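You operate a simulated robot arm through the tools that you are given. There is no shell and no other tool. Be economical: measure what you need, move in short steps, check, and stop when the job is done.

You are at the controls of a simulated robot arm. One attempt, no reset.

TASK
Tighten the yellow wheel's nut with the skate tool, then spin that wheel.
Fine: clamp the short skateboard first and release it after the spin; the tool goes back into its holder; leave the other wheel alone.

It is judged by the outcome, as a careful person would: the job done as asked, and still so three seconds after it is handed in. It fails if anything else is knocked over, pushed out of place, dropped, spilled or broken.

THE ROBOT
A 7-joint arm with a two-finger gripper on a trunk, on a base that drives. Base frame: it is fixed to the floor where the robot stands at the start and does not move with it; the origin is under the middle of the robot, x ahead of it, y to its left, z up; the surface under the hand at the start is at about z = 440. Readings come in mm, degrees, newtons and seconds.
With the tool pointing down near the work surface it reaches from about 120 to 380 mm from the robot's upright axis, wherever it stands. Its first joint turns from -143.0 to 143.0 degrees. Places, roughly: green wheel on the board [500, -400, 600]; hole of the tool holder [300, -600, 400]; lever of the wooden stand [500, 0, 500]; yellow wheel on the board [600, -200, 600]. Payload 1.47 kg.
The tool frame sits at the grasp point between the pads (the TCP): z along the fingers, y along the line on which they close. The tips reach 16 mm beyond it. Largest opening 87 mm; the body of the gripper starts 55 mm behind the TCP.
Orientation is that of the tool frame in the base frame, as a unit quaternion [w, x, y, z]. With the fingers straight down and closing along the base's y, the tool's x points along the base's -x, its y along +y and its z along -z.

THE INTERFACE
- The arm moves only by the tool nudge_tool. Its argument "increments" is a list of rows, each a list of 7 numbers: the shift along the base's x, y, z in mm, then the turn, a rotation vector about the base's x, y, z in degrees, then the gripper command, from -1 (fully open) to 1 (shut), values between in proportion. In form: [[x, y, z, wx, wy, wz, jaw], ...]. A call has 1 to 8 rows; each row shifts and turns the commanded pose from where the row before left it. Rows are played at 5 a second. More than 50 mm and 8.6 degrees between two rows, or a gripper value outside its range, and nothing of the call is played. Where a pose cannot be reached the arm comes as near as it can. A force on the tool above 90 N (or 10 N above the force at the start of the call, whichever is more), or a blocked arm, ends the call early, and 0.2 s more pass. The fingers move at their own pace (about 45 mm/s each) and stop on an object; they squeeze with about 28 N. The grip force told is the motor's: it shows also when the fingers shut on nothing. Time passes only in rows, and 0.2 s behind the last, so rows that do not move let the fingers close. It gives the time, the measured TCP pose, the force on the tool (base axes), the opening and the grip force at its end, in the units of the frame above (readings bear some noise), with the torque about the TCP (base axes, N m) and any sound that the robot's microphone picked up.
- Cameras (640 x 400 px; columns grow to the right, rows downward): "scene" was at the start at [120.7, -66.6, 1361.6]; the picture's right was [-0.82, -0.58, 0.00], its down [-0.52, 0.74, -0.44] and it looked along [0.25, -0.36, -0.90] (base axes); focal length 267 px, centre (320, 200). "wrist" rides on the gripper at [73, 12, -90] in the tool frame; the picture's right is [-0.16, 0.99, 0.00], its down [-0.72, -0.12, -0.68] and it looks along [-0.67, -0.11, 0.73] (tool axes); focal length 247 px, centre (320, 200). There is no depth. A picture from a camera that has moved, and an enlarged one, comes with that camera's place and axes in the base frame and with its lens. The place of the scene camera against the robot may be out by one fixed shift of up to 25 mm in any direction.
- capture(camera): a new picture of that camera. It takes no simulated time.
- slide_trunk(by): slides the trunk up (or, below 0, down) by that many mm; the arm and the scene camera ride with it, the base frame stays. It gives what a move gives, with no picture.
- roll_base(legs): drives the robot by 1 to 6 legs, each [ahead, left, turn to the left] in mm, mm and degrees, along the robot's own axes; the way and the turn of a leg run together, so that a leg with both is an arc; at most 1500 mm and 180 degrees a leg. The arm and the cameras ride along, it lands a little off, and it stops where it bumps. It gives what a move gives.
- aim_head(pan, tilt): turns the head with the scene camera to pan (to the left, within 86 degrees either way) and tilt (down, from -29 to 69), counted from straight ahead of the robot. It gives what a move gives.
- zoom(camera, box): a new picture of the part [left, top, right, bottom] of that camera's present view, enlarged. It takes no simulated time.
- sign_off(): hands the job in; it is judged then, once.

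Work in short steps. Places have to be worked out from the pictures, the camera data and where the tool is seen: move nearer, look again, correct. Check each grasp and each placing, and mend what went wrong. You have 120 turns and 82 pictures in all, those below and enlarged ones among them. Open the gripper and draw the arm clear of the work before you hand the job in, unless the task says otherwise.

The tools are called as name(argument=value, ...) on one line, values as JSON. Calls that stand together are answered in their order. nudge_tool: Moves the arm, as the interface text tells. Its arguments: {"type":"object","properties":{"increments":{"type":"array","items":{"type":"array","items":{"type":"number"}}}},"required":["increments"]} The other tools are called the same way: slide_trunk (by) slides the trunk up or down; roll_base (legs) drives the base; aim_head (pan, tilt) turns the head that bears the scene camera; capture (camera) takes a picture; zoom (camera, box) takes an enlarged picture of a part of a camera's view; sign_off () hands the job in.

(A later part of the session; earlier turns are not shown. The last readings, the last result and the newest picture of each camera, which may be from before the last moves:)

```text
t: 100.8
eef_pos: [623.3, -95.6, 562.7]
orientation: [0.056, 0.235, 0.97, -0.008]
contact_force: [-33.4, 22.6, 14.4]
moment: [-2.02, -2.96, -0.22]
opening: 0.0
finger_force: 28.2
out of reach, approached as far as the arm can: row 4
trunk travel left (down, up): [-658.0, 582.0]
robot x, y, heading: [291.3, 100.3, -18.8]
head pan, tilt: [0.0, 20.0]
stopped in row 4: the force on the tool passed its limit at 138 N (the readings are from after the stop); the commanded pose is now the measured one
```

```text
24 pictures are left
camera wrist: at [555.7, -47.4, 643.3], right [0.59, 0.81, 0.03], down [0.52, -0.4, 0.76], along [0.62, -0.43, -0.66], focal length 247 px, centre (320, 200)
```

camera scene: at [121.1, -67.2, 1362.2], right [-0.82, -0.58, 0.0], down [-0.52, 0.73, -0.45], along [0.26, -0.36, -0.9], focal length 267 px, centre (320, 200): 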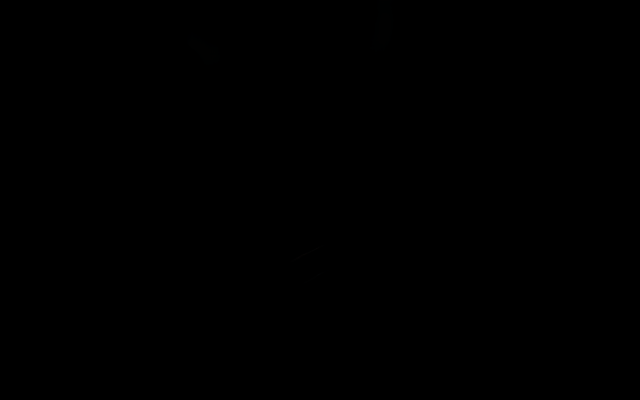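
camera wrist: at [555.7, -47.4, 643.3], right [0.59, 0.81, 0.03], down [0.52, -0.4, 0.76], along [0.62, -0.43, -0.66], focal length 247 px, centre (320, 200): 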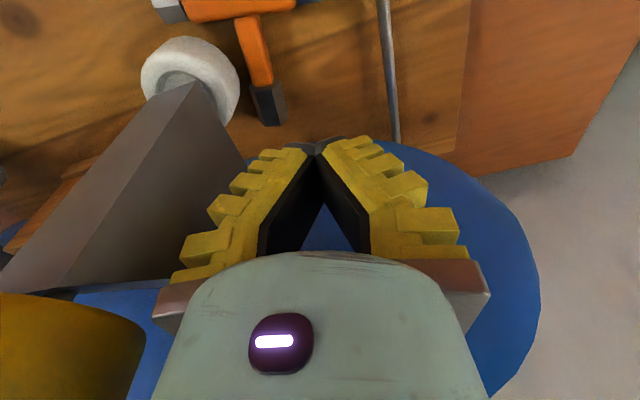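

That is a hard contact, probably with the deck, as the arm strained at its reach limit. I'll back off towards the robot and up at once.

nudge_tool(increments=[[-6, 3, 6, 0, 0, 0, 1], [-8, 4, 15, 0, 0, 0, 1], [-8, 3, 20, 0, 0, 0, 1], [0, 0, 20, 0, 0, 0, 1], [0, 0, 20, 0, 0, 0, 1]])

capture(camera="wrist")

```text
t: 102.0
eef_pos: [620.6, -99.2, 651.3]
orientation: [0.072, 0.232, 0.97, -0.015]
contact_force: [0.5, 0.4, 0.9]
moment: [0.02, -0.03, -0.01]
opening: 0.1
finger_force: 27.7
trunk travel left (down, up): [-658.0, 582.0]
robot x, y, heading: [292.6, 99.5, -18.5]
head pan, tilt: [0.0, 20.0]
```

```text
23 pictures are left
camera wrist: at [550.9, -49.1, 727.3], right [0.59, 0.81, 0.03], down [0.5, -0.39, 0.78], along [0.64, -0.44, -0.63], focal length 247 px, centre (320, 200)
```

wrist: 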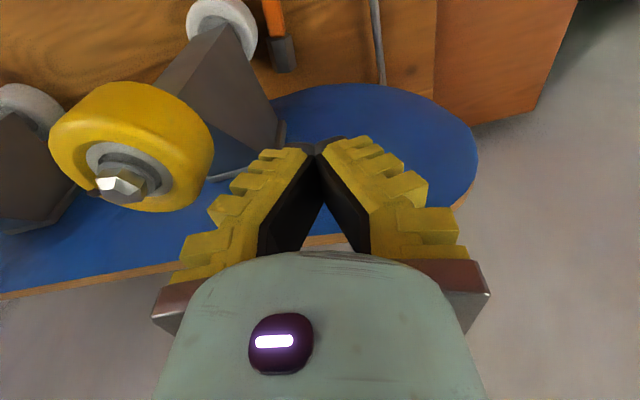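

The board is still in place, held by the clamp. I'll straighten the hand, return above the hook point, and descend with the trunk instead.

nudge_tool(increments=[[-8, 5, 4, 1.8, 3.8, 0, 1], [-8, 5, 4, 1.8, 3.8, 0, 1], [-9, 6, 4, 0, 0, 0, 1], [0, 0, 0, 0, 0, 0, 1]])

```text
t: 103.0
eef_pos: [596.2, -82.6, 661.0]
orientation: [-0.001, 0.233, 0.972, 0.0]
contact_force: [-0.2, -0.1, 0.2]
moment: [-0.03, 0.01, 0.04]
opening: 0.0
finger_force: 28.3
trunk travel left (down, up): [-658.0, 582.0]
robot x, y, heading: [292.2, 97.3, -18.4]
head pan, tilt: [0.0, 20.0]
```

I'll lower in stages with the trunk, checking force each time.

slide_trunk(by=-90)

slide_trunk(by=-50)

capture(camera="wrist")

```text
t: 104.2
eef_pos: [596.2, -82.3, 570.6]
orientation: [0.0, 0.233, 0.972, 0.0]
contact_force: [0.0, 0.8, 0.9]
moment: [0.01, -0.03, -0.04]
opening: 0.0
finger_force: 28.2
trunk travel left (down, up): [-568.0, 672.0]
robot x, y, heading: [289.2, 102.2, -18.6]
head pan, tilt: [0.0, 20.0]
```

```text
t: 105.2
eef_pos: [595.5, -82.5, 520.4]
orientation: [-0.001, 0.233, 0.972, 0.0]
contact_force: [-0.2, -0.6, -0.6]
moment: [0.01, -0.06, 0.02]
opening: 0.0
finger_force: 28.3
trunk travel left (down, up): [-518.0, 722.0]
robot x, y, heading: [293.6, 97.3, -18.5]
head pan, tilt: [0.0, 20.0]
```

```text
22 pictures are left
camera wrist: at [537.4, -38.3, 609.2], right [0.59, 0.81, 0.0], down [0.59, -0.43, 0.68], along [0.55, -0.4, -0.73], focal length 247 px, centre (320, 200)
```

wrist: 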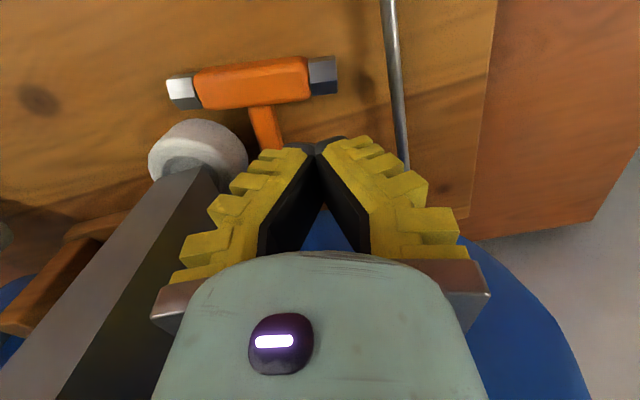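

It is all clear; the fingers are behind the bar's right half. I'll lower the last 40 mm.

slide_trunk(by=-42)

nudge_tool(increments=[[-10, 4.5, 0, 0, 0, 0, 1], [-10, 4, 0, 0, 0, 0, 1], [-10, 4, 0, 0, 0, 0, 1], [0, 0, 0, 0, 0, 0, 1]])

capture(camera="wrist")

```text
t: 106.0
eef_pos: [596.0, -81.5, 478.1]
orientation: [0.0, 0.234, 0.972, 0.0]
contact_force: [0.4, 0.0, -0.8]
moment: [-0.02, -0.02, -0.01]
opening: 0.0
finger_force: 28.2
trunk travel left (down, up): [-476.0, 764.0]
robot x, y, heading: [291.9, 99.4, -18.2]
head pan, tilt: [0.0, 20.0]
```

```text
t: 107.0
eef_pos: [565.7, -71.1, 478.4]
orientation: [0.0, 0.233, 0.972, 0.001]
contact_force: [0.0, 0.2, 0.0]
moment: [0.01, 0.02, 0.02]
opening: 0.0
finger_force: 27.9
trunk travel left (down, up): [-476.0, 764.0]
robot x, y, heading: [292.9, 98.0, -18.5]
head pan, tilt: [0.0, 20.0]
```

```text
21 pictures are left
camera wrist: at [507.4, -26.4, 567.6], right [0.59, 0.81, 0.0], down [0.59, -0.43, 0.68], along [0.55, -0.4, -0.73], focal length 247 px, centre (320, 200)
```

wrist: 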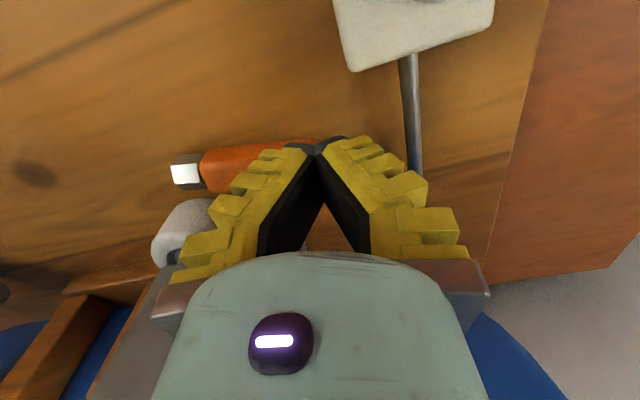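

The bar's right end has come about 18 mm; it is turning and sliding with little force. I'll keep pulling towards the robot.

nudge_tool(increments=[[-10, 2, 0, 0, 0, 0, 1], [-10, 2, 0, 0, 0, 0, 1], [-10, 2, 0, 0, 0, 0, 1], [-10, 2, 0, 0, 0, 0, 1], [-10, 2, 0, 0, 0, 0, 1], [-10, 2, 0, 0, 0, 0, 1]])

capture(camera="wrist")

```text
t: 108.6
eef_pos: [565.2, -102.8, 489.7]
orientation: [0.062, 0.228, 0.971, -0.029]
contact_force: [-10.2, 13.5, 1.3]
moment: [-0.01, 0.0, -0.27]
opening: 0.0
finger_force: 28.2
trunk travel left (down, up): [-476.0, 764.0]
robot x, y, heading: [288.3, 102.2, -18.6]
head pan, tilt: [0.0, 20.0]
stopped in row 6: the arm was blocked; the commanded pose is now the measured one
```

```text
20 pictures are left
camera wrist: at [497.5, -53.3, 567.9], right [0.58, 0.81, -0.01], down [0.52, -0.37, 0.77], along [0.63, -0.45, -0.64], focal length 247 px, centre (320, 200)
```

wrist: 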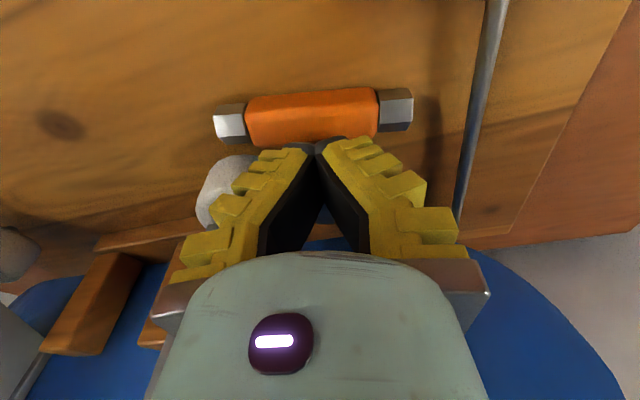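

The arm jammed at its inner reach limit and the bar hardly moved, now centred at (545,-92). I'll lift, straighten, go back to the hook point right of the neck, and pull by driving the base back instead.

nudge_tool(increments=[[2, -1, 20, 0, 0, 0, 1], [4, 4, 20, 1.9, 3.6, 0, 1], [6, 6, 0, 1.6, 3.4, 0, 1], [6, 6, 0, 0, 0, 0, 1], [2, 5, 0, 0, 0, 0, 1]])

capture(camera="wrist")

```text
t: 109.8
eef_pos: [586.1, -87.6, 530.9]
orientation: [-0.005, 0.231, 0.973, -0.013]
contact_force: [0.0, 0.2, 0.0]
moment: [-0.01, -0.02, 0.0]
opening: 0.1
finger_force: 28.1
trunk travel left (down, up): [-476.0, 764.0]
robot x, y, heading: [291.5, 99.5, -18.4]
head pan, tilt: [0.0, 20.0]
```

```text
19 pictures are left
camera wrist: at [529.0, -41.2, 619.2], right [0.58, 0.81, -0.03], down [0.6, -0.41, 0.68], along [0.54, -0.42, -0.73], focal length 247 px, centre (320, 200)
```

wrist: 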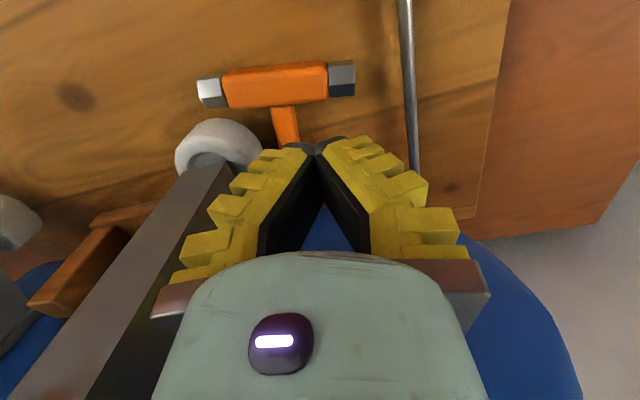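

The fingers are 22 mm right of the neck. I'll shift 5 mm clear of the bar, lower, then drive back 90 mm.

nudge_tool(increments=[[5, -2, 0, 0, 0, 0, 1], [0, 0, 0, 0, 0, 0, 1]])

slide_trunk(by=-55)

roll_base(legs=[[-90, 0, 0]])

capture(camera="wrist")

```text
t: 110.4
eef_pos: [589.3, -86.7, 528.5]
orientation: [-0.009, 0.225, 0.974, -0.012]
contact_force: [-0.5, 0.0, 0.3]
moment: [-0.02, 0.03, 0.03]
opening: 0.0
finger_force: 27.8
trunk travel left (down, up): [-476.0, 764.0]
robot x, y, heading: [293.7, 97.7, -18.3]
head pan, tilt: [0.0, 20.0]
```

```text
t: 111.4
eef_pos: [590.5, -88.7, 474.1]
orientation: [-0.007, 0.226, 0.974, -0.014]
contact_force: [-1.6, 0.6, 8.0]
moment: [0.2, 0.09, 0.05]
opening: 0.0
finger_force: 28.1
trunk travel left (down, up): [-421.0, 819.0]
robot x, y, heading: [294.5, 96.8, -18.4]
head pan, tilt: [0.0, 20.0]
```

```text
t: 112.5
eef_pos: [501.0, -59.4, 474.5]
orientation: [-0.009, 0.226, 0.974, -0.013]
contact_force: [-10.3, 4.3, 43.2]
moment: [0.65, 0.4, 0.24]
opening: 6.0
finger_force: 28.1
trunk travel left (down, up): [-421.0, 819.0]
robot x, y, heading: [207.8, 129.4, -18.7]
head pan, tilt: [0.0, 20.0]
```

```text
18 pictures are left
camera wrist: at [445.0, -13.7, 564.2], right [0.58, 0.82, -0.03], down [0.61, -0.41, 0.67], along [0.54, -0.41, -0.74], focal length 247 px, centre (320, 200)
```

wrist: 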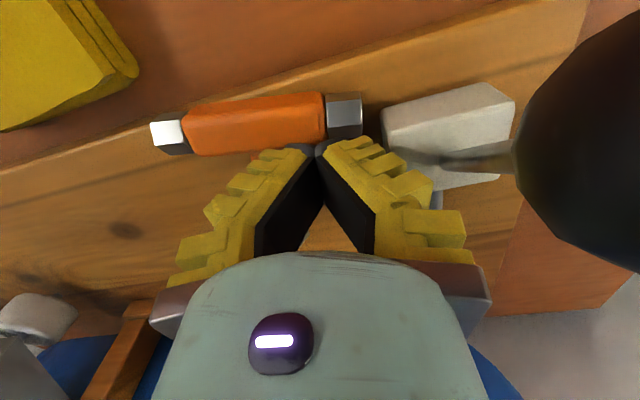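

The tool came along into the open. There is 43 N downward load, so I'll lift straight away and look.

slide_trunk(by=130)

capture(camera="wrist")

```text
t: 114.0
eef_pos: [503.4, -59.0, 603.5]
orientation: [-0.009, 0.226, 0.974, -0.014]
contact_force: [-0.6, -0.1, 0.6]
moment: [-0.02, -0.01, -0.02]
opening: 0.3
finger_force: 27.9
trunk travel left (down, up): [-551.0, 689.0]
robot x, y, heading: [204.4, 128.6, -18.5]
head pan, tilt: [0.0, 20.0]
```

```text
17 pictures are left
camera wrist: at [445.4, -13.5, 693.7], right [0.58, 0.82, -0.03], down [0.61, -0.41, 0.67], along [0.54, -0.41, -0.74], focal length 247 px, centre (320, 200)
```

wrist: 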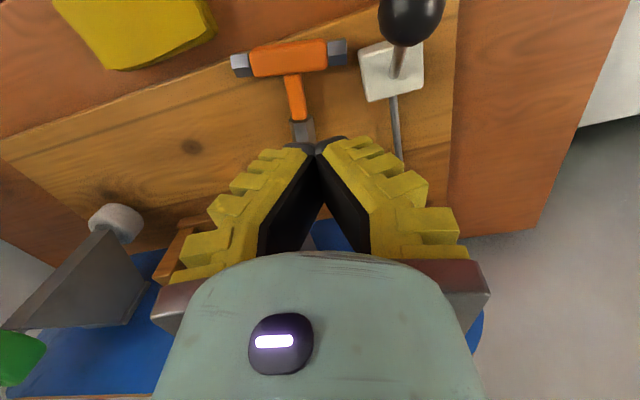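

The drag went well, but lifting a finger under the ball raised the lever to about 40° from upright, so the clamp must be re-closed. I'll go over the ball and press it down again.

roll_base(legs=[[-55, 0, 0]])

nudge_tool(increments=[[6.5, 19, 10, 0, 0, 0, 1], [6.5, 19, 0, 0, 0, 3, 1], [6.5, 19, 0, 0, 0, 3, 1], [0, 0, 0, 0, 0, 0, 1]])

capture(camera="wrist")

```text
t: 115.0
eef_pos: [449.4, -41.9, 604.4]
orientation: [-0.009, 0.226, 0.974, -0.013]
contact_force: [0.4, 0.2, -0.2]
moment: [-0.04, -0.03, 0.01]
opening: 0.0
finger_force: 28.1
trunk travel left (down, up): [-551.0, 689.0]
robot x, y, heading: [152.8, 146.2, -18.6]
head pan, tilt: [0.0, 20.0]
```

```text
t: 116.2
eef_pos: [502.6, 1.7, 622.5]
orientation: [0.024, 0.189, 0.981, -0.021]
contact_force: [0.6, -0.8, 1.1]
moment: [0.04, 0.0, -0.03]
opening: 0.0
finger_force: 28.1
trunk travel left (down, up): [-551.0, 689.0]
robot x, y, heading: [152.4, 146.1, -18.6]
head pan, tilt: [0.0, 20.0]
stopped in row 4: the arm was blocked; the commanded pose is now the measured one
```

```text
16 pictures are left
camera wrist: at [436.6, 44.0, 706.8], right [0.51, 0.86, -0.02], down [0.6, -0.34, 0.72], along [0.61, -0.38, -0.69], focal length 247 px, centre (320, 200)
```

wrist: 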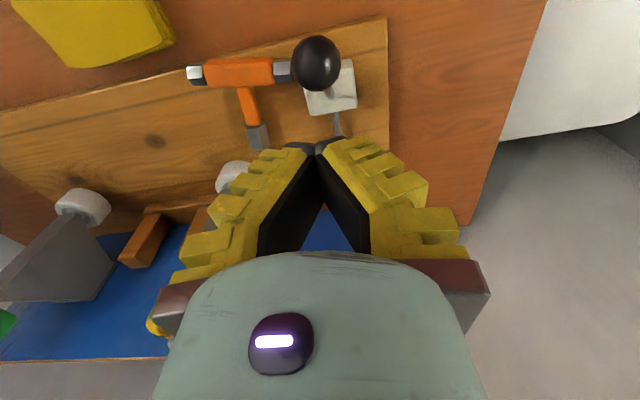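

The hand is now just behind the ball, at the arm's inner limit. I'll drive back 40 mm to be over it, then press down with the trunk.

roll_base(legs=[[-42, 0, 0]])

slide_trunk(by=-70)

slide_trunk(by=-25)

capture(camera="wrist")

```text
t: 117.1
eef_pos: [459.6, 14.6, 620.6]
orientation: [0.023, 0.19, 0.981, -0.021]
contact_force: [0.1, 0.3, -0.4]
moment: [-0.02, -0.02, -0.04]
opening: 0.3
finger_force: 27.8
trunk travel left (down, up): [-551.0, 689.0]
robot x, y, heading: [114.2, 161.4, -18.4]
head pan, tilt: [0.0, 20.0]
```

```text
t: 118.2
eef_pos: [461.6, 13.0, 551.1]
orientation: [0.024, 0.19, 0.981, -0.022]
contact_force: [-0.1, 0.1, 0.1]
moment: [-0.02, -0.01, 0.0]
opening: 0.0
finger_force: 27.9
trunk travel left (down, up): [-481.0, 759.0]
robot x, y, heading: [116.0, 160.0, -18.6]
head pan, tilt: [0.0, 20.0]
```

```text
t: 118.9
eef_pos: [463.2, 15.3, 528.2]
orientation: [0.025, 0.19, 0.981, -0.02]
contact_force: [4.4, 1.9, 5.5]
moment: [0.01, -0.02, -0.07]
opening: 0.2
finger_force: 28.9
trunk travel left (down, up): [-456.0, 784.0]
robot x, y, heading: [112.6, 159.8, -18.7]
head pan, tilt: [0.0, 20.0]
```

```text
15 pictures are left
camera wrist: at [398.0, 57.8, 611.7], right [0.52, 0.86, -0.02], down [0.6, -0.34, 0.72], along [0.61, -0.39, -0.69], focal length 247 px, centre (320, 200)
```

wrist: 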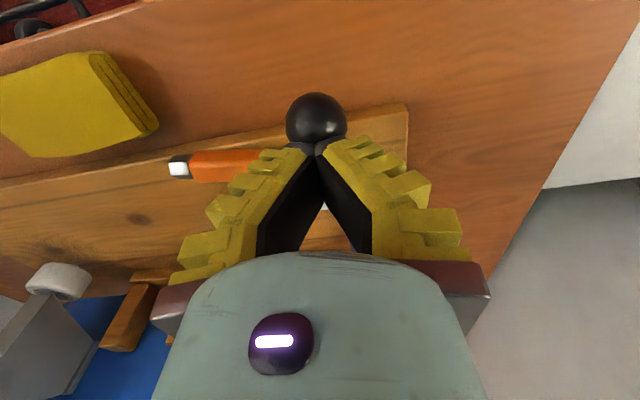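

The ball is at (450,21,495), exactly its earlier clamped stop. I'll lift away and drive to the robot-side rim of the yellow wheel to spin it while clamped.

slide_trunk(by=200)

roll_base(legs=[[85, -85, 0]])

nudge_tool(increments=[[0, 0, 0, 0.9, 2.7, 0, 1], [0, 0, -20, 0, 0, 0, 1], [0, 0, -20, 0, 0, 0, 1], [0, 0, -20, 0, 0, 0, 1]])

capture(camera="wrist")

```text
t: 121.0
eef_pos: [460.5, 14.6, 726.2]
orientation: [0.024, 0.19, 0.981, -0.02]
contact_force: [0.5, -0.2, -0.3]
moment: [0.03, 0.0, 0.0]
opening: 0.0
finger_force: 28.1
trunk travel left (down, up): [-656.0, 584.0]
robot x, y, heading: [114.6, 156.3, -18.8]
head pan, tilt: [0.0, 20.0]
```

```text
t: 122.3
eef_pos: [512.7, -90.0, 726.3]
orientation: [0.024, 0.189, 0.981, -0.021]
contact_force: [0.5, 0.4, 0.6]
moment: [0.03, -0.01, 0.01]
opening: 0.1
finger_force: 28.1
trunk travel left (down, up): [-656.0, 584.0]
robot x, y, heading: [165.8, 54.7, -18.6]
head pan, tilt: [0.0, 20.0]
```

```text
t: 123.3
eef_pos: [510.4, -89.2, 667.4]
orientation: [-0.003, 0.189, 0.982, -0.017]
contact_force: [1.2, -0.3, -0.2]
moment: [-0.01, 0.0, 0.0]
opening: 0.0
finger_force: 27.6
trunk travel left (down, up): [-656.0, 584.0]
robot x, y, heading: [166.5, 50.4, -18.4]
head pan, tilt: [0.0, 20.0]
```

```text
14 pictures are left
camera wrist: at [448.5, -48.5, 755.5], right [0.51, 0.86, -0.03], down [0.64, -0.35, 0.68], along [0.58, -0.37, -0.73], focal length 247 px, centre (320, 200)
```

wrist: 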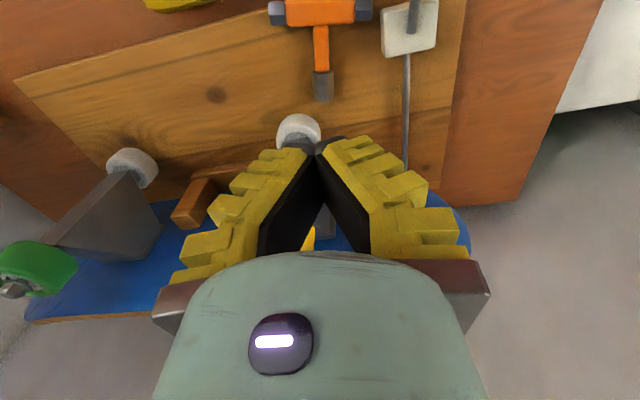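

The wheel rim facing the robot is at v≈561. I'll lower the tips to rim height and drive 34 mm ahead, to the right of the wheel, then sweep along the rim.

nudge_tool(increments=[[0, 0, -19, 0, 0, 0, 1], [0, 0, 0, 0, 0, 0, 1]])

roll_base(legs=[[34, 0, 0]])

capture(camera="wrist")

```text
t: 123.9
eef_pos: [512.3, -90.9, 648.0]
orientation: [0.0, 0.188, 0.982, -0.018]
contact_force: [0.6, 1.1, 0.1]
moment: [0.03, -0.02, 0.01]
opening: 0.1
finger_force: 28.3
trunk travel left (down, up): [-656.0, 584.0]
robot x, y, heading: [163.4, 47.0, -18.4]
head pan, tilt: [0.0, 20.0]
```

```text
t: 124.7
eef_pos: [543.6, -101.0, 647.4]
orientation: [-0.001, 0.189, 0.982, -0.016]
contact_force: [-0.1, 0.0, 1.0]
moment: [-0.05, 0.04, 0.0]
opening: 0.1
finger_force: 28.2
trunk travel left (down, up): [-656.0, 584.0]
robot x, y, heading: [195.3, 41.7, -18.3]
head pan, tilt: [0.0, 20.0]
```

```text
13 pictures are left
camera wrist: at [482.6, -60.0, 736.2], right [0.51, 0.86, -0.03], down [0.64, -0.35, 0.69], along [0.58, -0.37, -0.73], focal length 247 px, centre (320, 200)
```

wrist: 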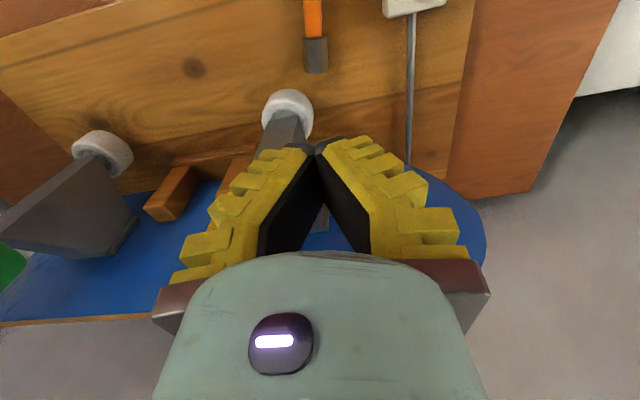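

The fingers are at u=76, v=548, just right of the wheel. I'll sweep along the rim.

nudge_tool(increments=[[-3.2, -9.5, 0, 0, 0, 0, 1], [-7.1, -21.3, 0, 0, 0, 0, 1], [-3.2, -9.5, 0, 0, 0, 0, 1]])

nudge_tool(increments=[[-7.1, -21.3, 0, 0, 0, 0, 1], [-7.1, -21.3, 0, 0, 0, 0, 1], [-7.1, -21.3, 0, 0, 0, 0, 1]])

capture(camera="wrist")

```text
t: 125.5
eef_pos: [526.3, -139.9, 646.4]
orientation: [-0.003, 0.189, 0.982, -0.017]
contact_force: [-4.8, 1.9, -1.8]
moment: [-0.01, 0.03, -0.05]
opening: 0.0
finger_force: 27.8
trunk travel left (down, up): [-656.0, 584.0]
robot x, y, heading: [196.9, 39.6, -18.4]
head pan, tilt: [0.0, 20.0]
```

```text
t: 126.3
eef_pos: [509.5, -205.6, 647.4]
orientation: [0.0, 0.188, 0.982, -0.017]
contact_force: [-0.1, 0.2, 0.3]
moment: [0.0, -0.06, -0.02]
opening: 0.0
finger_force: 28.0
trunk travel left (down, up): [-656.0, 584.0]
robot x, y, heading: [194.9, 42.4, -18.6]
head pan, tilt: [0.0, 20.0]
```

```text
12 pictures are left
camera wrist: at [447.5, -163.3, 735.9], right [0.51, 0.86, -0.03], down [0.63, -0.35, 0.69], along [0.58, -0.37, -0.72], focal length 247 px, centre (320, 200)
```

wrist: 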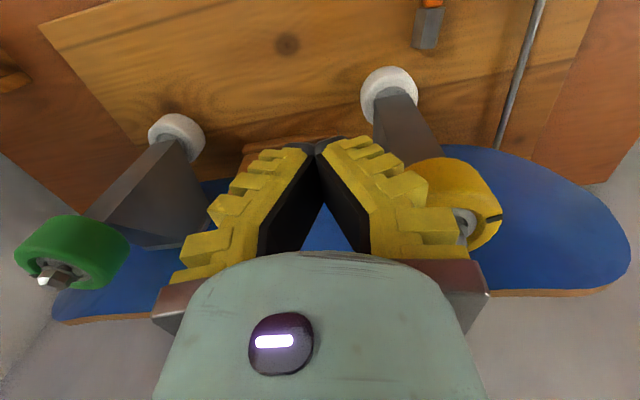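

There was 5 N on the rim, and the wheel's mark went from the -u side to the +u side, so it turned roughly half a revolution. I'll give a second, faster stroke in the same direction.

nudge_tool(increments=[[-14, 4.7, 0, 0, 0, 0, 1], [11.3, 34, 0, 0, 0, 0, 1], [11.3, 34, 0, 0, 0, 0, 1], [11.3, 34, 0, 0, 0, 0, 1], [15.5, -5.2, 0, 0, 0, 0, 1], [-11.3, -34, 0, 0, 0, 0, 1], [-11.3, -34, 0, 0, 0, 0, 1], [-11.3, -34, 0, 0, 0, 0, 1]])

zoom(camera="wrist", box=[340, 60, 580, 260])

```text
t: 128.1
eef_pos: [513.1, -205.1, 647.7]
orientation: [0.0, 0.189, 0.982, -0.018]
contact_force: [0.1, 0.4, 0.6]
moment: [-0.02, -0.02, 0.01]
opening: 0.0
finger_force: 28.1
trunk travel left (down, up): [-656.0, 584.0]
robot x, y, heading: [197.3, 40.0, -18.5]
head pan, tilt: [0.0, 20.0]
```

```text
2.00 times, centred on (460, 160) of wrist
camera zoom: at [450.7, -163.8, 736.4], right [0.51, 0.86, -0.03], down [0.63, -0.35, 0.69], along [0.58, -0.37, -0.72], focal length 494 px, centre (40, 280)
```

zoom: 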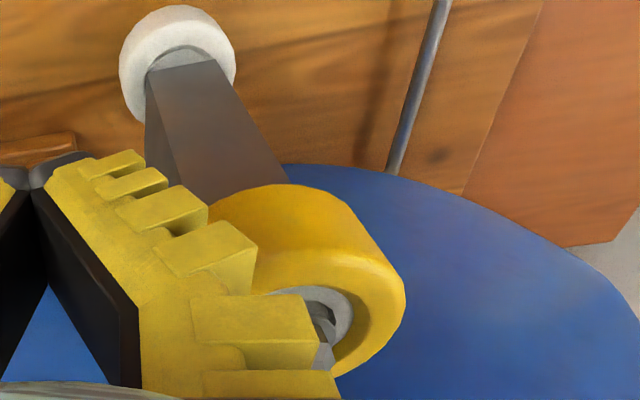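

The mark has moved on again, so the wheel spun. Next I release the clamp: raise, and drive so the hand is over the lever's ball at (450,21).

slide_trunk(by=60)

roll_base(legs=[[-131, 0, 0], [0, 194, 0]])

nudge_tool(increments=[[0, 0, -20, 0, 0, 0, -1], [0, 0, -20, 0, 0, 0, -1], [0, 0, 0, 0, 0, 0, -1], [0, 0, 0, 0, 0, 0, -1]])

capture(camera="wrist")

```text
t: 129.1
eef_pos: [512.5, -203.7, 708.4]
orientation: [-0.002, 0.188, 0.982, -0.016]
contact_force: [-0.4, 0.9, -1.0]
moment: [0.02, 0.03, 0.06]
opening: 0.2
finger_force: 28.2
trunk travel left (down, up): [-716.0, 524.0]
robot x, y, heading: [198.7, 40.4, -18.6]
head pan, tilt: [0.0, 20.0]
```

```text
t: 131.6
eef_pos: [447.8, 18.7, 708.0]
orientation: [-0.001, 0.188, 0.982, -0.017]
contact_force: [-0.4, -0.2, 0.1]
moment: [0.0, 0.0, 0.02]
opening: 0.0
finger_force: 28.3
trunk travel left (down, up): [-716.0, 524.0]
robot x, y, heading: [135.0, 267.1, -18.5]
head pan, tilt: [0.0, 20.0]
```

```text
t: 132.6
eef_pos: [450.1, 17.7, 668.7]
orientation: [-0.001, 0.188, 0.982, -0.016]
contact_force: [0.9, -0.1, 0.8]
moment: [0.01, 0.0, 0.02]
opening: 87.2
finger_force: 0.1
trunk travel left (down, up): [-716.0, 524.0]
robot x, y, heading: [133.5, 265.3, -18.7]
head pan, tilt: [0.0, 20.0]
```

```text
10 pictures are left
camera wrist: at [387.1, 59.8, 756.9], right [0.51, 0.86, -0.03], down [0.64, -0.35, 0.69], along [0.58, -0.37, -0.73], focal length 247 px, centre (320, 200)
```

wrist: 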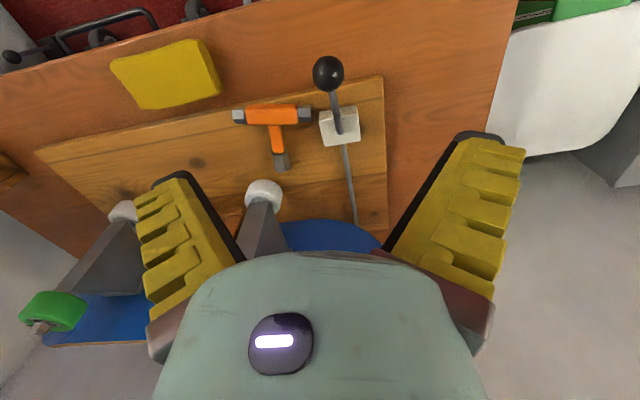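

The ball is confirmed at (451,21). I'll lower around it and grip.

nudge_tool(increments=[[1.5, 2.5, 0, 0, 0, 0, -1]])

slide_trunk(by=-171)

nudge_tool(increments=[[0, 0, 0, 0, 0, 0, 0], [0, 0, 0, 0, 0, 0, 0.4], [0, 0, 0, 0, 0, 0, 1], [0, 0, 0, 0, 0, 0, 1], [0, 0, 0, 0, 0, 0, 1]])

nudge_tool(increments=[[0, 0, 8, 0, 0, 0, 1], [2, -0.6, 8, 0, 0, 0, 1], [4, -1.3, 8, 0, 0, 0, 1], [6, -2, 7, 0, 0, 0, 1], [8, -2.6, 7, 0, 0, 0, 1], [9, -3, 6, 0, 0, 0, 1], [10, -3.2, 5, 0, 0, 0, 1], [10, -3.3, 4, 0, 0, 0, 1]])

capture(camera="wrist")

```text
t: 133.0
eef_pos: [450.3, 20.5, 667.3]
orientation: [-0.002, 0.188, 0.982, -0.017]
contact_force: [-0.5, -0.3, -0.3]
moment: [0.01, 0.02, -0.04]
opening: 86.8
finger_force: 0.1
trunk travel left (down, up): [-716.0, 524.0]
robot x, y, heading: [134.5, 265.2, -18.5]
head pan, tilt: [0.0, 20.0]
```

```text
t: 134.9
eef_pos: [451.1, 21.1, 497.0]
orientation: [-0.002, 0.188, 0.982, -0.017]
contact_force: [-0.8, -0.1, 0.4]
moment: [0.02, -0.05, 0.01]
opening: 86.9
finger_force: 0.0
trunk travel left (down, up): [-545.0, 695.0]
robot x, y, heading: [134.7, 266.2, -18.4]
head pan, tilt: [0.0, 20.0]
```

```text
t: 136.1
eef_pos: [449.8, 20.4, 499.0]
orientation: [-0.002, 0.188, 0.982, -0.018]
contact_force: [0.8, -1.3, -1.4]
moment: [0.11, 0.22, -0.04]
opening: 24.8
finger_force: 25.3
trunk travel left (down, up): [-545.0, 695.0]
robot x, y, heading: [135.7, 261.0, -18.5]
head pan, tilt: [0.0, 20.0]
```

```text
t: 137.9
eef_pos: [497.6, 4.6, 549.1]
orientation: [0.0, 0.19, 0.982, -0.017]
contact_force: [-9.9, 0.4, 1.1]
moment: [0.21, 0.49, -0.03]
opening: 25.9
finger_force: 29.8
trunk travel left (down, up): [-545.0, 695.0]
robot x, y, heading: [135.0, 266.2, -18.7]
head pan, tilt: [0.0, 20.0]
```

```text
9 pictures are left
camera wrist: at [436.2, 45.9, 638.0], right [0.51, 0.86, -0.03], down [0.63, -0.35, 0.69], along [0.58, -0.37, -0.73], focal length 247 px, centre (320, 200)
```

wrist: 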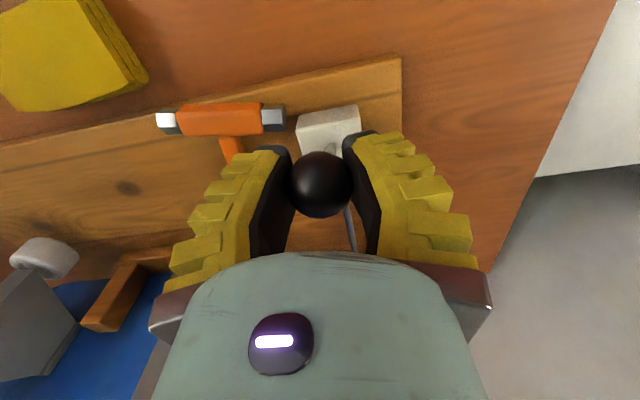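

The lever is following the hand up. I'll continue to upright, with a touch more to its stop, then release and lift off.

nudge_tool(increments=[[9.5, -3.2, 3, 0, 0, 0, 1], [9.5, -3.2, 1, 0, 0, 0, 1], [9.5, -3.2, 0, 0, 0, 0, 1], [4, -1.3, 0, 0, 0, 0, 1], [0, 0, 0, 0, 0, 0, 1]])

nudge_tool(increments=[[0, 0, 0, 0, 0, 0, 0], [0, 0, 0, 0, 0, 0, -1], [0, 0, 0, 0, 0, 0, -1], [0, 0, 0, 0, 0, 0, -1]])

slide_trunk(by=140)

capture(camera="wrist")

```text
t: 139.1
eef_pos: [525.4, -3.4, 553.0]
orientation: [-0.004, 0.189, 0.982, -0.017]
contact_force: [-9.9, 0.4, -14.5]
moment: [0.29, 0.72, -0.03]
opening: 24.9
finger_force: 29.8
trunk travel left (down, up): [-545.0, 695.0]
robot x, y, heading: [134.6, 261.1, -18.3]
head pan, tilt: [0.0, 20.0]
```

```text
t: 140.1
eef_pos: [531.4, -7.7, 554.6]
orientation: [-0.001, 0.188, 0.982, -0.017]
contact_force: [0.5, 0.9, 0.4]
moment: [-0.03, 0.02, 0.01]
opening: 87.0
finger_force: 0.1
trunk travel left (down, up): [-545.0, 695.0]
robot x, y, heading: [137.3, 261.8, -18.6]
head pan, tilt: [0.0, 20.0]
```

```text
t: 141.8
eef_pos: [531.2, -5.1, 694.8]
orientation: [-0.001, 0.188, 0.982, -0.017]
contact_force: [0.0, -0.1, 0.6]
moment: [0.04, -0.01, -0.02]
opening: 87.1
finger_force: 0.1
trunk travel left (down, up): [-685.0, 555.0]
robot x, y, heading: [133.4, 264.0, -18.5]
head pan, tilt: [0.0, 20.0]
```

```text
8 pictures are left
camera wrist: at [469.5, 35.1, 782.6], right [0.51, 0.86, -0.03], down [0.64, -0.35, 0.69], along [0.58, -0.37, -0.73], focal length 247 px, centre (320, 200)
```

wrist: 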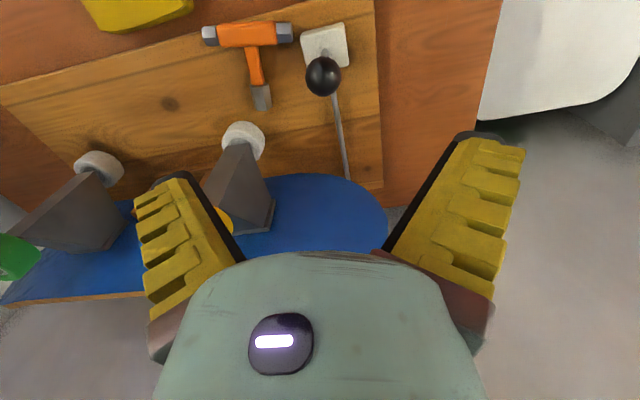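

The lever is upright again at its stop and the clamp is released. Now the tool: neck at about (496,-78), stem direction -27°. I'll move over it with jaws across the neck, hand pre-tilted 25° so that I can later bring the stem vertical.

roll_base(legs=[[-10, -81, 0]])

nudge_tool(increments=[[0, 0, -20, 0, 0, -5, -1], [0, 0, -20, -3.73, -7.47, 0, -0.3], [0, 0, -20, -3.73, -7.47, 0, -0.3], [0, 0, -10, -3.73, -7.47, 0, -0.3], [0, 0, 0, 0, 0, 0, -0.3]])

capture(camera="wrist")

```text
t: 142.8
eef_pos: [496.1, -79.7, 693.4]
orientation: [-0.001, 0.188, 0.982, -0.018]
contact_force: [0.2, 0.0, 0.6]
moment: [0.0, 0.02, 0.03]
opening: 86.9
finger_force: 0.0
trunk travel left (down, up): [-685.0, 555.0]
robot x, y, heading: [100.3, 191.1, -18.6]
head pan, tilt: [0.0, 20.0]
```

```text
t: 144.0
eef_pos: [496.2, -78.9, 623.2]
orientation: [0.209, 0.229, 0.948, -0.067]
contact_force: [0.1, 0.1, 0.6]
moment: [-0.03, 0.01, 0.01]
opening: 61.3
finger_force: 3.5
trunk travel left (down, up): [-685.0, 555.0]
robot x, y, heading: [99.8, 191.3, -18.6]
head pan, tilt: [0.0, 20.0]
```

```text
7 pictures are left
camera wrist: at [410.1, -19.1, 672.4], right [0.58, 0.81, 0.04], down [0.28, -0.25, 0.93], along [0.76, -0.53, -0.37], focal length 247 px, centre (320, 200)
```

wrist: 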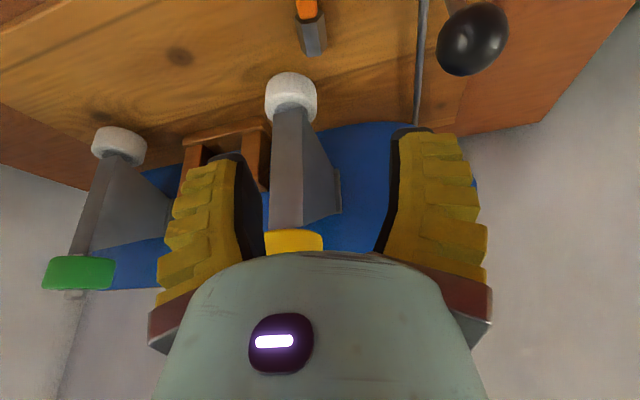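

The socket and neck are seen below. I'll shift slightly and lower around the neck with the trunk, then close.

nudge_tool(increments=[[1.4, -4, 0, 0, 0, 0, -0.3]])

slide_trunk(by=-130)

slide_trunk(by=-12)

nudge_tool(increments=[[0, 0, 0, 0, 0, 0, 0.3], [0, 0, 0, 0, 0, 0, 1], [0, 0, 0, 0, 0, 0, 1], [0, 0, 0, 0, 0, 0, 1], [0, 0, 0, 0, 0, 0, 1]])

capture(camera="wrist")

```text
t: 144.4
eef_pos: [498.5, -83.8, 623.1]
orientation: [0.21, 0.229, 0.948, -0.067]
contact_force: [0.4, -0.2, 1.1]
moment: [-0.01, 0.02, 0.04]
opening: 61.4
finger_force: 4.0
trunk travel left (down, up): [-685.0, 555.0]
robot x, y, heading: [100.4, 193.3, -18.5]
head pan, tilt: [0.0, 20.0]
```

```text
t: 146.0
eef_pos: [497.2, -83.6, 494.1]
orientation: [0.208, 0.228, 0.949, -0.066]
contact_force: [0.3, -0.4, -0.5]
moment: [0.02, 0.02, 0.03]
opening: 61.5
finger_force: 4.1
trunk travel left (down, up): [-555.0, 685.0]
robot x, y, heading: [99.2, 190.5, -18.2]
head pan, tilt: [0.0, 20.0]
```

```text
t: 146.6
eef_pos: [498.2, -83.0, 482.4]
orientation: [0.21, 0.23, 0.948, -0.067]
contact_force: [0.4, 0.6, -0.1]
moment: [0.0, 0.02, -0.02]
opening: 61.5
finger_force: 3.4
trunk travel left (down, up): [-543.0, 697.0]
robot x, y, heading: [101.0, 187.1, -18.4]
head pan, tilt: [0.0, 20.0]
```

```text
t: 147.8
eef_pos: [497.3, -83.5, 482.3]
orientation: [0.21, 0.228, 0.948, -0.066]
contact_force: [0.2, 0.6, -0.3]
moment: [0.0, 0.01, -0.03]
opening: 0.0
finger_force: 28.0
trunk travel left (down, up): [-543.0, 697.0]
robot x, y, heading: [102.2, 190.6, -18.5]
head pan, tilt: [0.0, 20.0]
```

```text
6 pictures are left
camera wrist: at [412.4, -23.2, 531.1], right [0.58, 0.81, 0.04], down [0.28, -0.25, 0.93], along [0.76, -0.53, -0.37], focal length 247 px, centre (320, 200)
```

wrist: 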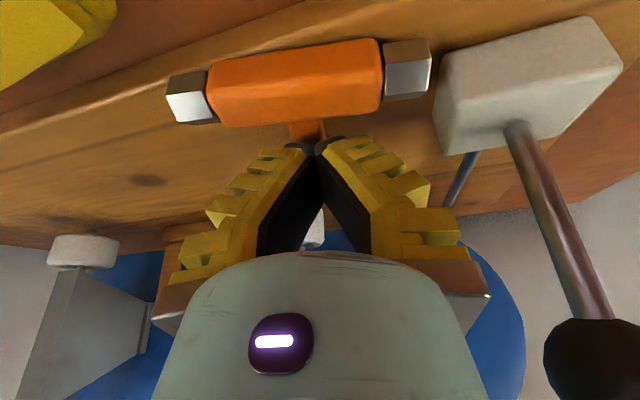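

The fingers closed just above the neck. I'll open, lower 9 mm and close again.

nudge_tool(increments=[[-1, -2, 0, 0, 0, 0, 0], [0, 0, 0, 0, 0, 0, 0], [0, 0, 0, 0, 0, 0, -0.1]])

slide_trunk(by=-10)

nudge_tool(increments=[[0, 0, 0, 0, 0, 0, 0.3], [0, 0, 0, 0, 0, 0, 1], [0, 0, 0, 0, 0, 0, 1], [0, 0, 0, 0, 0, 0, 1]])

```text
t: 148.6
eef_pos: [497.6, -85.1, 482.1]
orientation: [0.21, 0.229, 0.948, -0.067]
contact_force: [1.0, -1.3, -0.5]
moment: [-0.01, -0.03, 0.0]
opening: 53.3
finger_force: 4.0
trunk travel left (down, up): [-543.0, 697.0]
robot x, y, heading: [99.6, 190.5, -18.3]
head pan, tilt: [0.0, 20.0]
```

```text
t: 149.2
eef_pos: [498.3, -85.9, 472.3]
orientation: [0.21, 0.229, 0.948, -0.067]
contact_force: [0.0, 0.4, 0.3]
moment: [0.04, 0.03, 0.01]
opening: 53.3
finger_force: 3.7
trunk travel left (down, up): [-533.0, 707.0]
robot x, y, heading: [99.0, 186.9, -18.3]
head pan, tilt: [0.0, 20.0]
```

```text
t: 150.2
eef_pos: [496.2, -86.0, 472.8]
orientation: [0.21, 0.229, 0.948, -0.066]
contact_force: [-4.7, 1.9, 14.0]
moment: [-0.2, -0.37, 0.06]
opening: 9.4
finger_force: 27.5
trunk travel left (down, up): [-533.0, 707.0]
robot x, y, heading: [99.3, 189.5, -18.3]
head pan, tilt: [0.0, 20.0]
```

It caught only the top of the neck (9.4 mm, with upward push). There was no slab contact while open, so I'll open and lower 7 mm more.

nudge_tool(increments=[[0, 0, 0, 0, 0, 0, 0.2], [0, 0, 0, 0, 0, 0, 0]])

slide_trunk(by=-7)

nudge_tool(increments=[[0, 0, 0, 0, 0, 0, 0.3], [0, 0, 0, 0, 0, 0, 1], [0, 0, 0, 0, 0, 0, 1], [0, 0, 0, 0, 0, 0, 1]])

```text
t: 150.8
eef_pos: [496.6, -85.8, 471.1]
orientation: [0.208, 0.229, 0.948, -0.066]
contact_force: [0.1, -0.4, 0.2]
moment: [-0.01, 0.0, 0.01]
opening: 49.1
finger_force: 3.7
trunk travel left (down, up): [-533.0, 707.0]
robot x, y, heading: [97.6, 188.0, -18.3]
head pan, tilt: [0.0, 20.0]
```

```text
t: 151.4
eef_pos: [497.8, -85.0, 465.3]
orientation: [0.209, 0.228, 0.948, -0.066]
contact_force: [-0.6, 0.1, -0.1]
moment: [0.01, 0.0, 0.02]
opening: 49.2
finger_force: 3.7
trunk travel left (down, up): [-526.0, 714.0]
robot x, y, heading: [98.3, 187.8, -18.5]
head pan, tilt: [0.0, 20.0]
```

```text
t: 152.4
eef_pos: [496.7, -85.2, 465.8]
orientation: [0.209, 0.229, 0.948, -0.066]
contact_force: [-3.1, 3.1, 12.4]
moment: [0.02, 0.09, 0.01]
opening: 12.4
finger_force: 28.5
trunk travel left (down, up): [-526.0, 714.0]
robot x, y, heading: [99.3, 191.4, -18.6]
head pan, tilt: [0.0, 20.0]
```

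12.4 mm now, probably across the full neck. I'll lift and check the opening.

slide_trunk(by=240)

capture(camera="wrist")

```text
t: 154.9
eef_pos: [497.2, -84.7, 706.0]
orientation: [0.209, 0.228, 0.949, -0.066]
contact_force: [-0.9, -0.1, -1.5]
moment: [-0.03, -0.03, -0.01]
opening: 6.1
finger_force: 28.3
trunk travel left (down, up): [-766.0, 474.0]
robot x, y, heading: [98.7, 189.9, -18.0]
head pan, tilt: [0.0, 20.0]
```

```text
5 pictures are left
camera wrist: at [411.2, -24.6, 754.3], right [0.58, 0.81, 0.04], down [0.28, -0.25, 0.93], along [0.76, -0.53, -0.37], focal length 247 px, centre (320, 200)
```

wrist: 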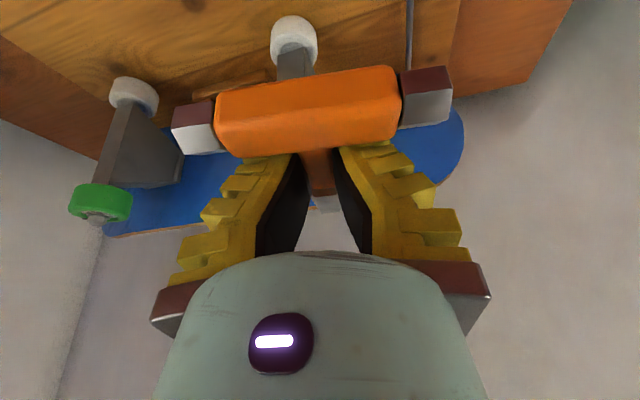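

The tool is held by its neck with the bar in front. I'll drive right towards the holder while high, then level the hand and start yawing it.

roll_base(legs=[[0, -330, 0]])

nudge_tool(increments=[[-20, 7, 0, 3.6, 7.3, 0, 1], [-20, 7, 0, 3.6, 7.3, 0, 1], [-20, 7, 0, 3.6, 7.3, 0, 1], [-20, 7, 0, 0, 0, 8.5, 1], [-20, 7, 0, 0, 0, 8.5, 1], [0, 0, 0, 0, 0, 8.5, 1], [0, 0, 0, 0, 0, 8.5, 1], [0, 0, 0, 0, 0, 8.5, 1]])

nudge_tool(increments=[[0, 0, 0, 0, 0, 8.5, 1], [0, 0, 0, 0, 0, 8.5, 1], [0, 0, 0, 0, 0, 8.5, 1], [0, 0, 0, 0, 0, 8.5, 1], [0, 0, 0, 0, 0, 8.5, 1], [0, 0, 0, 0, 0, 8.5, 1], [0, 0, 0, 0, 0, 5, 1]])

```text
t: 157.0
eef_pos: [393.2, -395.5, 705.4]
orientation: [0.209, 0.229, 0.948, -0.066]
contact_force: [0.1, -0.6, -1.9]
moment: [0.02, -0.05, -0.04]
opening: 5.8
finger_force: 27.6
trunk travel left (down, up): [-766.0, 474.0]
robot x, y, heading: [-8.5, -122.8, -18.2]
head pan, tilt: [0.0, 20.0]
```

```text
t: 158.8
eef_pos: [292.0, -359.8, 705.8]
orientation: [0.01, -0.139, 0.99, -0.017]
contact_force: [-0.4, -0.9, -1.4]
moment: [0.01, -0.05, -0.02]
opening: 6.2
finger_force: 27.8
trunk travel left (down, up): [-766.0, 474.0]
robot x, y, heading: [-3.8, -116.9, -18.5]
head pan, tilt: [0.0, 20.0]
```

```text
t: 160.4
eef_pos: [293.6, -359.6, 705.6]
orientation: [0.018, -0.587, 0.809, -0.01]
contact_force: [-0.4, 0.2, -1.3]
moment: [0.05, -0.02, -0.04]
opening: 5.7
finger_force: 27.9
trunk travel left (down, up): [-766.0, 474.0]
robot x, y, heading: [-1.2, -120.4, -18.4]
head pan, tilt: [0.0, 20.0]
```

Yaw is 72°. Now I pitch the hand so the stem swings downward (fingers towards -u).

nudge_tool(increments=[[0, 0, 0, -8.07, 2.69, 0, 1], [0, 0, 0, -8.07, 2.69, 0, 1], [0, 0, 0, -8.07, 2.69, 0, 1], [0, 0, 0, -8.07, 2.69, 0, 1], [0, 0, 0, -8.07, 2.69, 0, 1], [0, 0, 0, -8.07, 2.69, 0, 1], [0, 0, 0, -8.07, 2.69, 0, 1], [0, 0, 0, -8.07, 2.69, 0, 1]])

capture(camera="wrist")

```text
t: 162.2
eef_pos: [255.7, -337.1, 772.9]
orientation: [-0.424, -0.504, 0.679, -0.324]
contact_force: [-0.2, -0.3, -0.7]
moment: [0.01, -0.04, 0.04]
opening: 6.0
finger_force: 28.0
out of reach, approached as far as the arm can: row 6, 7, 8
trunk travel left (down, up): [-766.0, 474.0]
robot x, y, heading: [-2.0, -121.7, -18.2]
head pan, tilt: [0.0, 20.0]
```

```text
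4 pictures are left
camera wrist: at [258.2, -286.0, 876.2], right [-0.93, 0.34, -0.15], down [0.38, 0.85, -0.36], along [0.01, -0.39, -0.92], focal length 247 px, centre (320, 200)
```

wrist: 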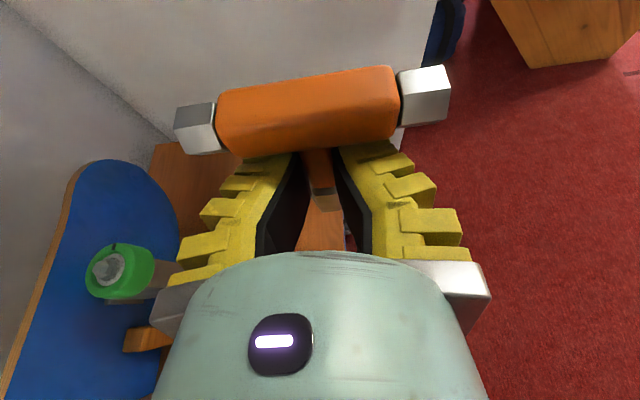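

The hand reached 64° of pitch, putting the stem about 15° from vertical. I'll keep this arm pose rigid and bring the stem tip over the hole at (310.5,-557) by turning the base -25° and driving.

roll_base(legs=[[0, 0, -25], [215, 13, 0]])

capture(camera="wrist")

```text
t: 165.3
eef_pos: [298.0, -561.0, 769.8]
orientation: [-0.485, -0.341, 0.775, -0.218]
contact_force: [-0.7, -0.2, -1.6]
moment: [-0.01, 0.01, -0.01]
opening: 5.8
finger_force: 28.2
trunk travel left (down, up): [-766.0, 474.0]
robot x, y, heading: [160.4, -253.3, -44.0]
head pan, tilt: [0.0, 20.0]
stopped in leg 2: the robot was blocked; the commanded pose is now the measured one
```

```text
3 pictures are left
camera wrist: at [324.0, -515.6, 874.7], right [-0.68, 0.71, -0.15], down [0.71, 0.61, -0.35], along [-0.16, -0.35, -0.92], focal length 247 px, centre (320, 200)
```

wrist: 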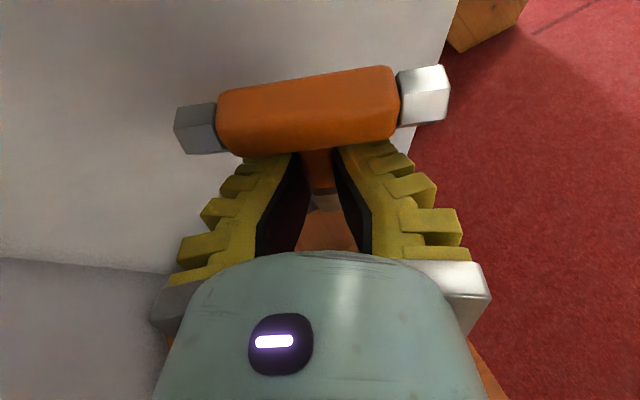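

The base stopped within 7 mm of the aim. The stem tip is about 12 mm short in x. I'll correct with the arm, then lower by trunk to just above the hole and check.

nudge_tool(increments=[[6, 1, 0, 0, 0, 0, 1], [6, 1, 0, 0, 0, 0, 1], [0, 0, 0, 0, 0, 0, 1]])

slide_trunk(by=-220)

zoom(camera="wrist", box=[256, 140, 384, 260])

```text
t: 166.1
eef_pos: [311.5, -559.7, 771.0]
orientation: [-0.484, -0.341, 0.776, -0.218]
contact_force: [0.8, -0.6, 0.0]
moment: [0.05, 0.0, 0.0]
opening: 5.8
finger_force: 28.0
trunk travel left (down, up): [-766.0, 474.0]
robot x, y, heading: [162.0, -256.1, -44.0]
head pan, tilt: [0.0, 20.0]
```

```text
t: 168.5
eef_pos: [301.6, -560.2, 555.7]
orientation: [-0.49, -0.341, 0.772, -0.217]
contact_force: [1.4, 0.0, -0.6]
moment: [0.02, 0.0, 0.02]
opening: 6.0
finger_force: 28.1
trunk travel left (down, up): [-546.0, 694.0]
robot x, y, heading: [158.8, -254.1, -44.3]
head pan, tilt: [0.0, 20.0]
```

```text
3.33 times, centred on (320, 200) of wrist
camera zoom: at [327.3, -515.0, 659.4], right [-0.68, 0.71, -0.14], down [0.71, 0.6, -0.36], along [-0.17, -0.35, -0.92], focal length 823 px, centre (320, 200)
```

zoom: 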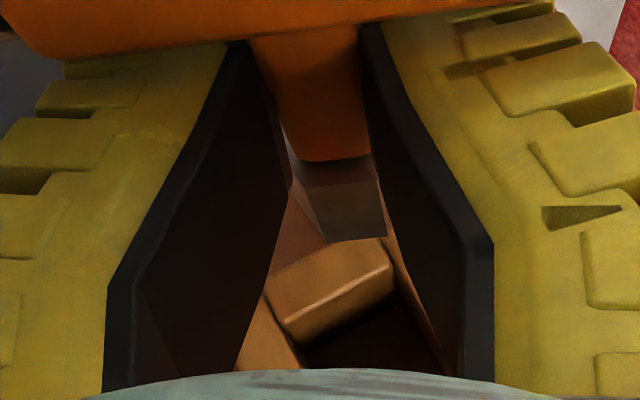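

The tip is above the holder; I compute it at (298.6,-561.5,503) with only 8° tilt, and the hole at (310.5,-557). I'll shift by (12,4.5) with the arm and check the pose.

nudge_tool(increments=[[6, 2.2, 0, 0, 0, 0, 1], [6, 2.3, 0, 0, 0, 0, 1], [0, 0, -10, 0, 0, 0, 1], [0, 0, -10, 0, 0, 0, 1], [0, 0, 0, 0, 0, 0, 1]])

```text
t: 169.7
eef_pos: [303.3, -554.0, 558.5]
orientation: [-0.495, -0.343, 0.769, -0.214]
contact_force: [0.5, 0.0, -1.5]
moment: [0.01, 0.02, -0.02]
opening: 5.9
finger_force: 28.4
out of reach, approached as far as the arm can: row 3, 4
trunk travel left (down, up): [-546.0, 694.0]
robot x, y, heading: [158.1, -252.3, -44.0]
head pan, tilt: [0.0, 20.0]
```

The arm cannot make the last shift here. I'll use the base for the remaining 10 mm.

roll_base(legs=[[9, 6, 0]])

```text
t: 170.4
eef_pos: [299.6, -556.0, 554.8]
orientation: [-0.497, -0.34, 0.77, -0.213]
contact_force: [-0.7, 0.8, -1.4]
moment: [-0.03, -0.07, 0.02]
opening: 5.9
finger_force: 28.1
trunk travel left (down, up): [-546.0, 694.0]
robot x, y, heading: [171.5, -259.4, -44.5]
head pan, tilt: [0.0, 20.0]
```

The hand did not follow the base: a rear link must be touching something, most likely the green wheel beside the wrist. I'll raise at once and yaw the hand about +25° so the wrist points away from the board.

slide_trunk(by=200)

nudge_tool(increments=[[0, 0, 0, 0, 0, 8.3, 1], [0, 0, 0, 0, 0, 8.3, 1], [0, 0, 0, 0, 0, 8.3, 1], [0, 0, 0, 0, 0, 0, 1]])

```text
t: 172.6
eef_pos: [322.7, -563.6, 755.2]
orientation: [-0.491, -0.337, 0.773, -0.218]
contact_force: [0.0, -0.1, -1.7]
moment: [-0.01, -0.01, -0.03]
opening: 6.0
finger_force: 27.8
trunk travel left (down, up): [-746.0, 494.0]
robot x, y, heading: [166.9, -256.6, -44.3]
head pan, tilt: [0.0, 20.0]
```

```text
t: 173.6
eef_pos: [323.4, -562.6, 754.8]
orientation: [-0.431, -0.497, 0.682, -0.319]
contact_force: [-0.2, 0.5, -1.9]
moment: [0.02, -0.01, 0.01]
opening: 6.2
finger_force: 27.7
trunk travel left (down, up): [-746.0, 494.0]
robot x, y, heading: [168.4, -258.3, -44.5]
head pan, tilt: [0.0, 20.0]
```

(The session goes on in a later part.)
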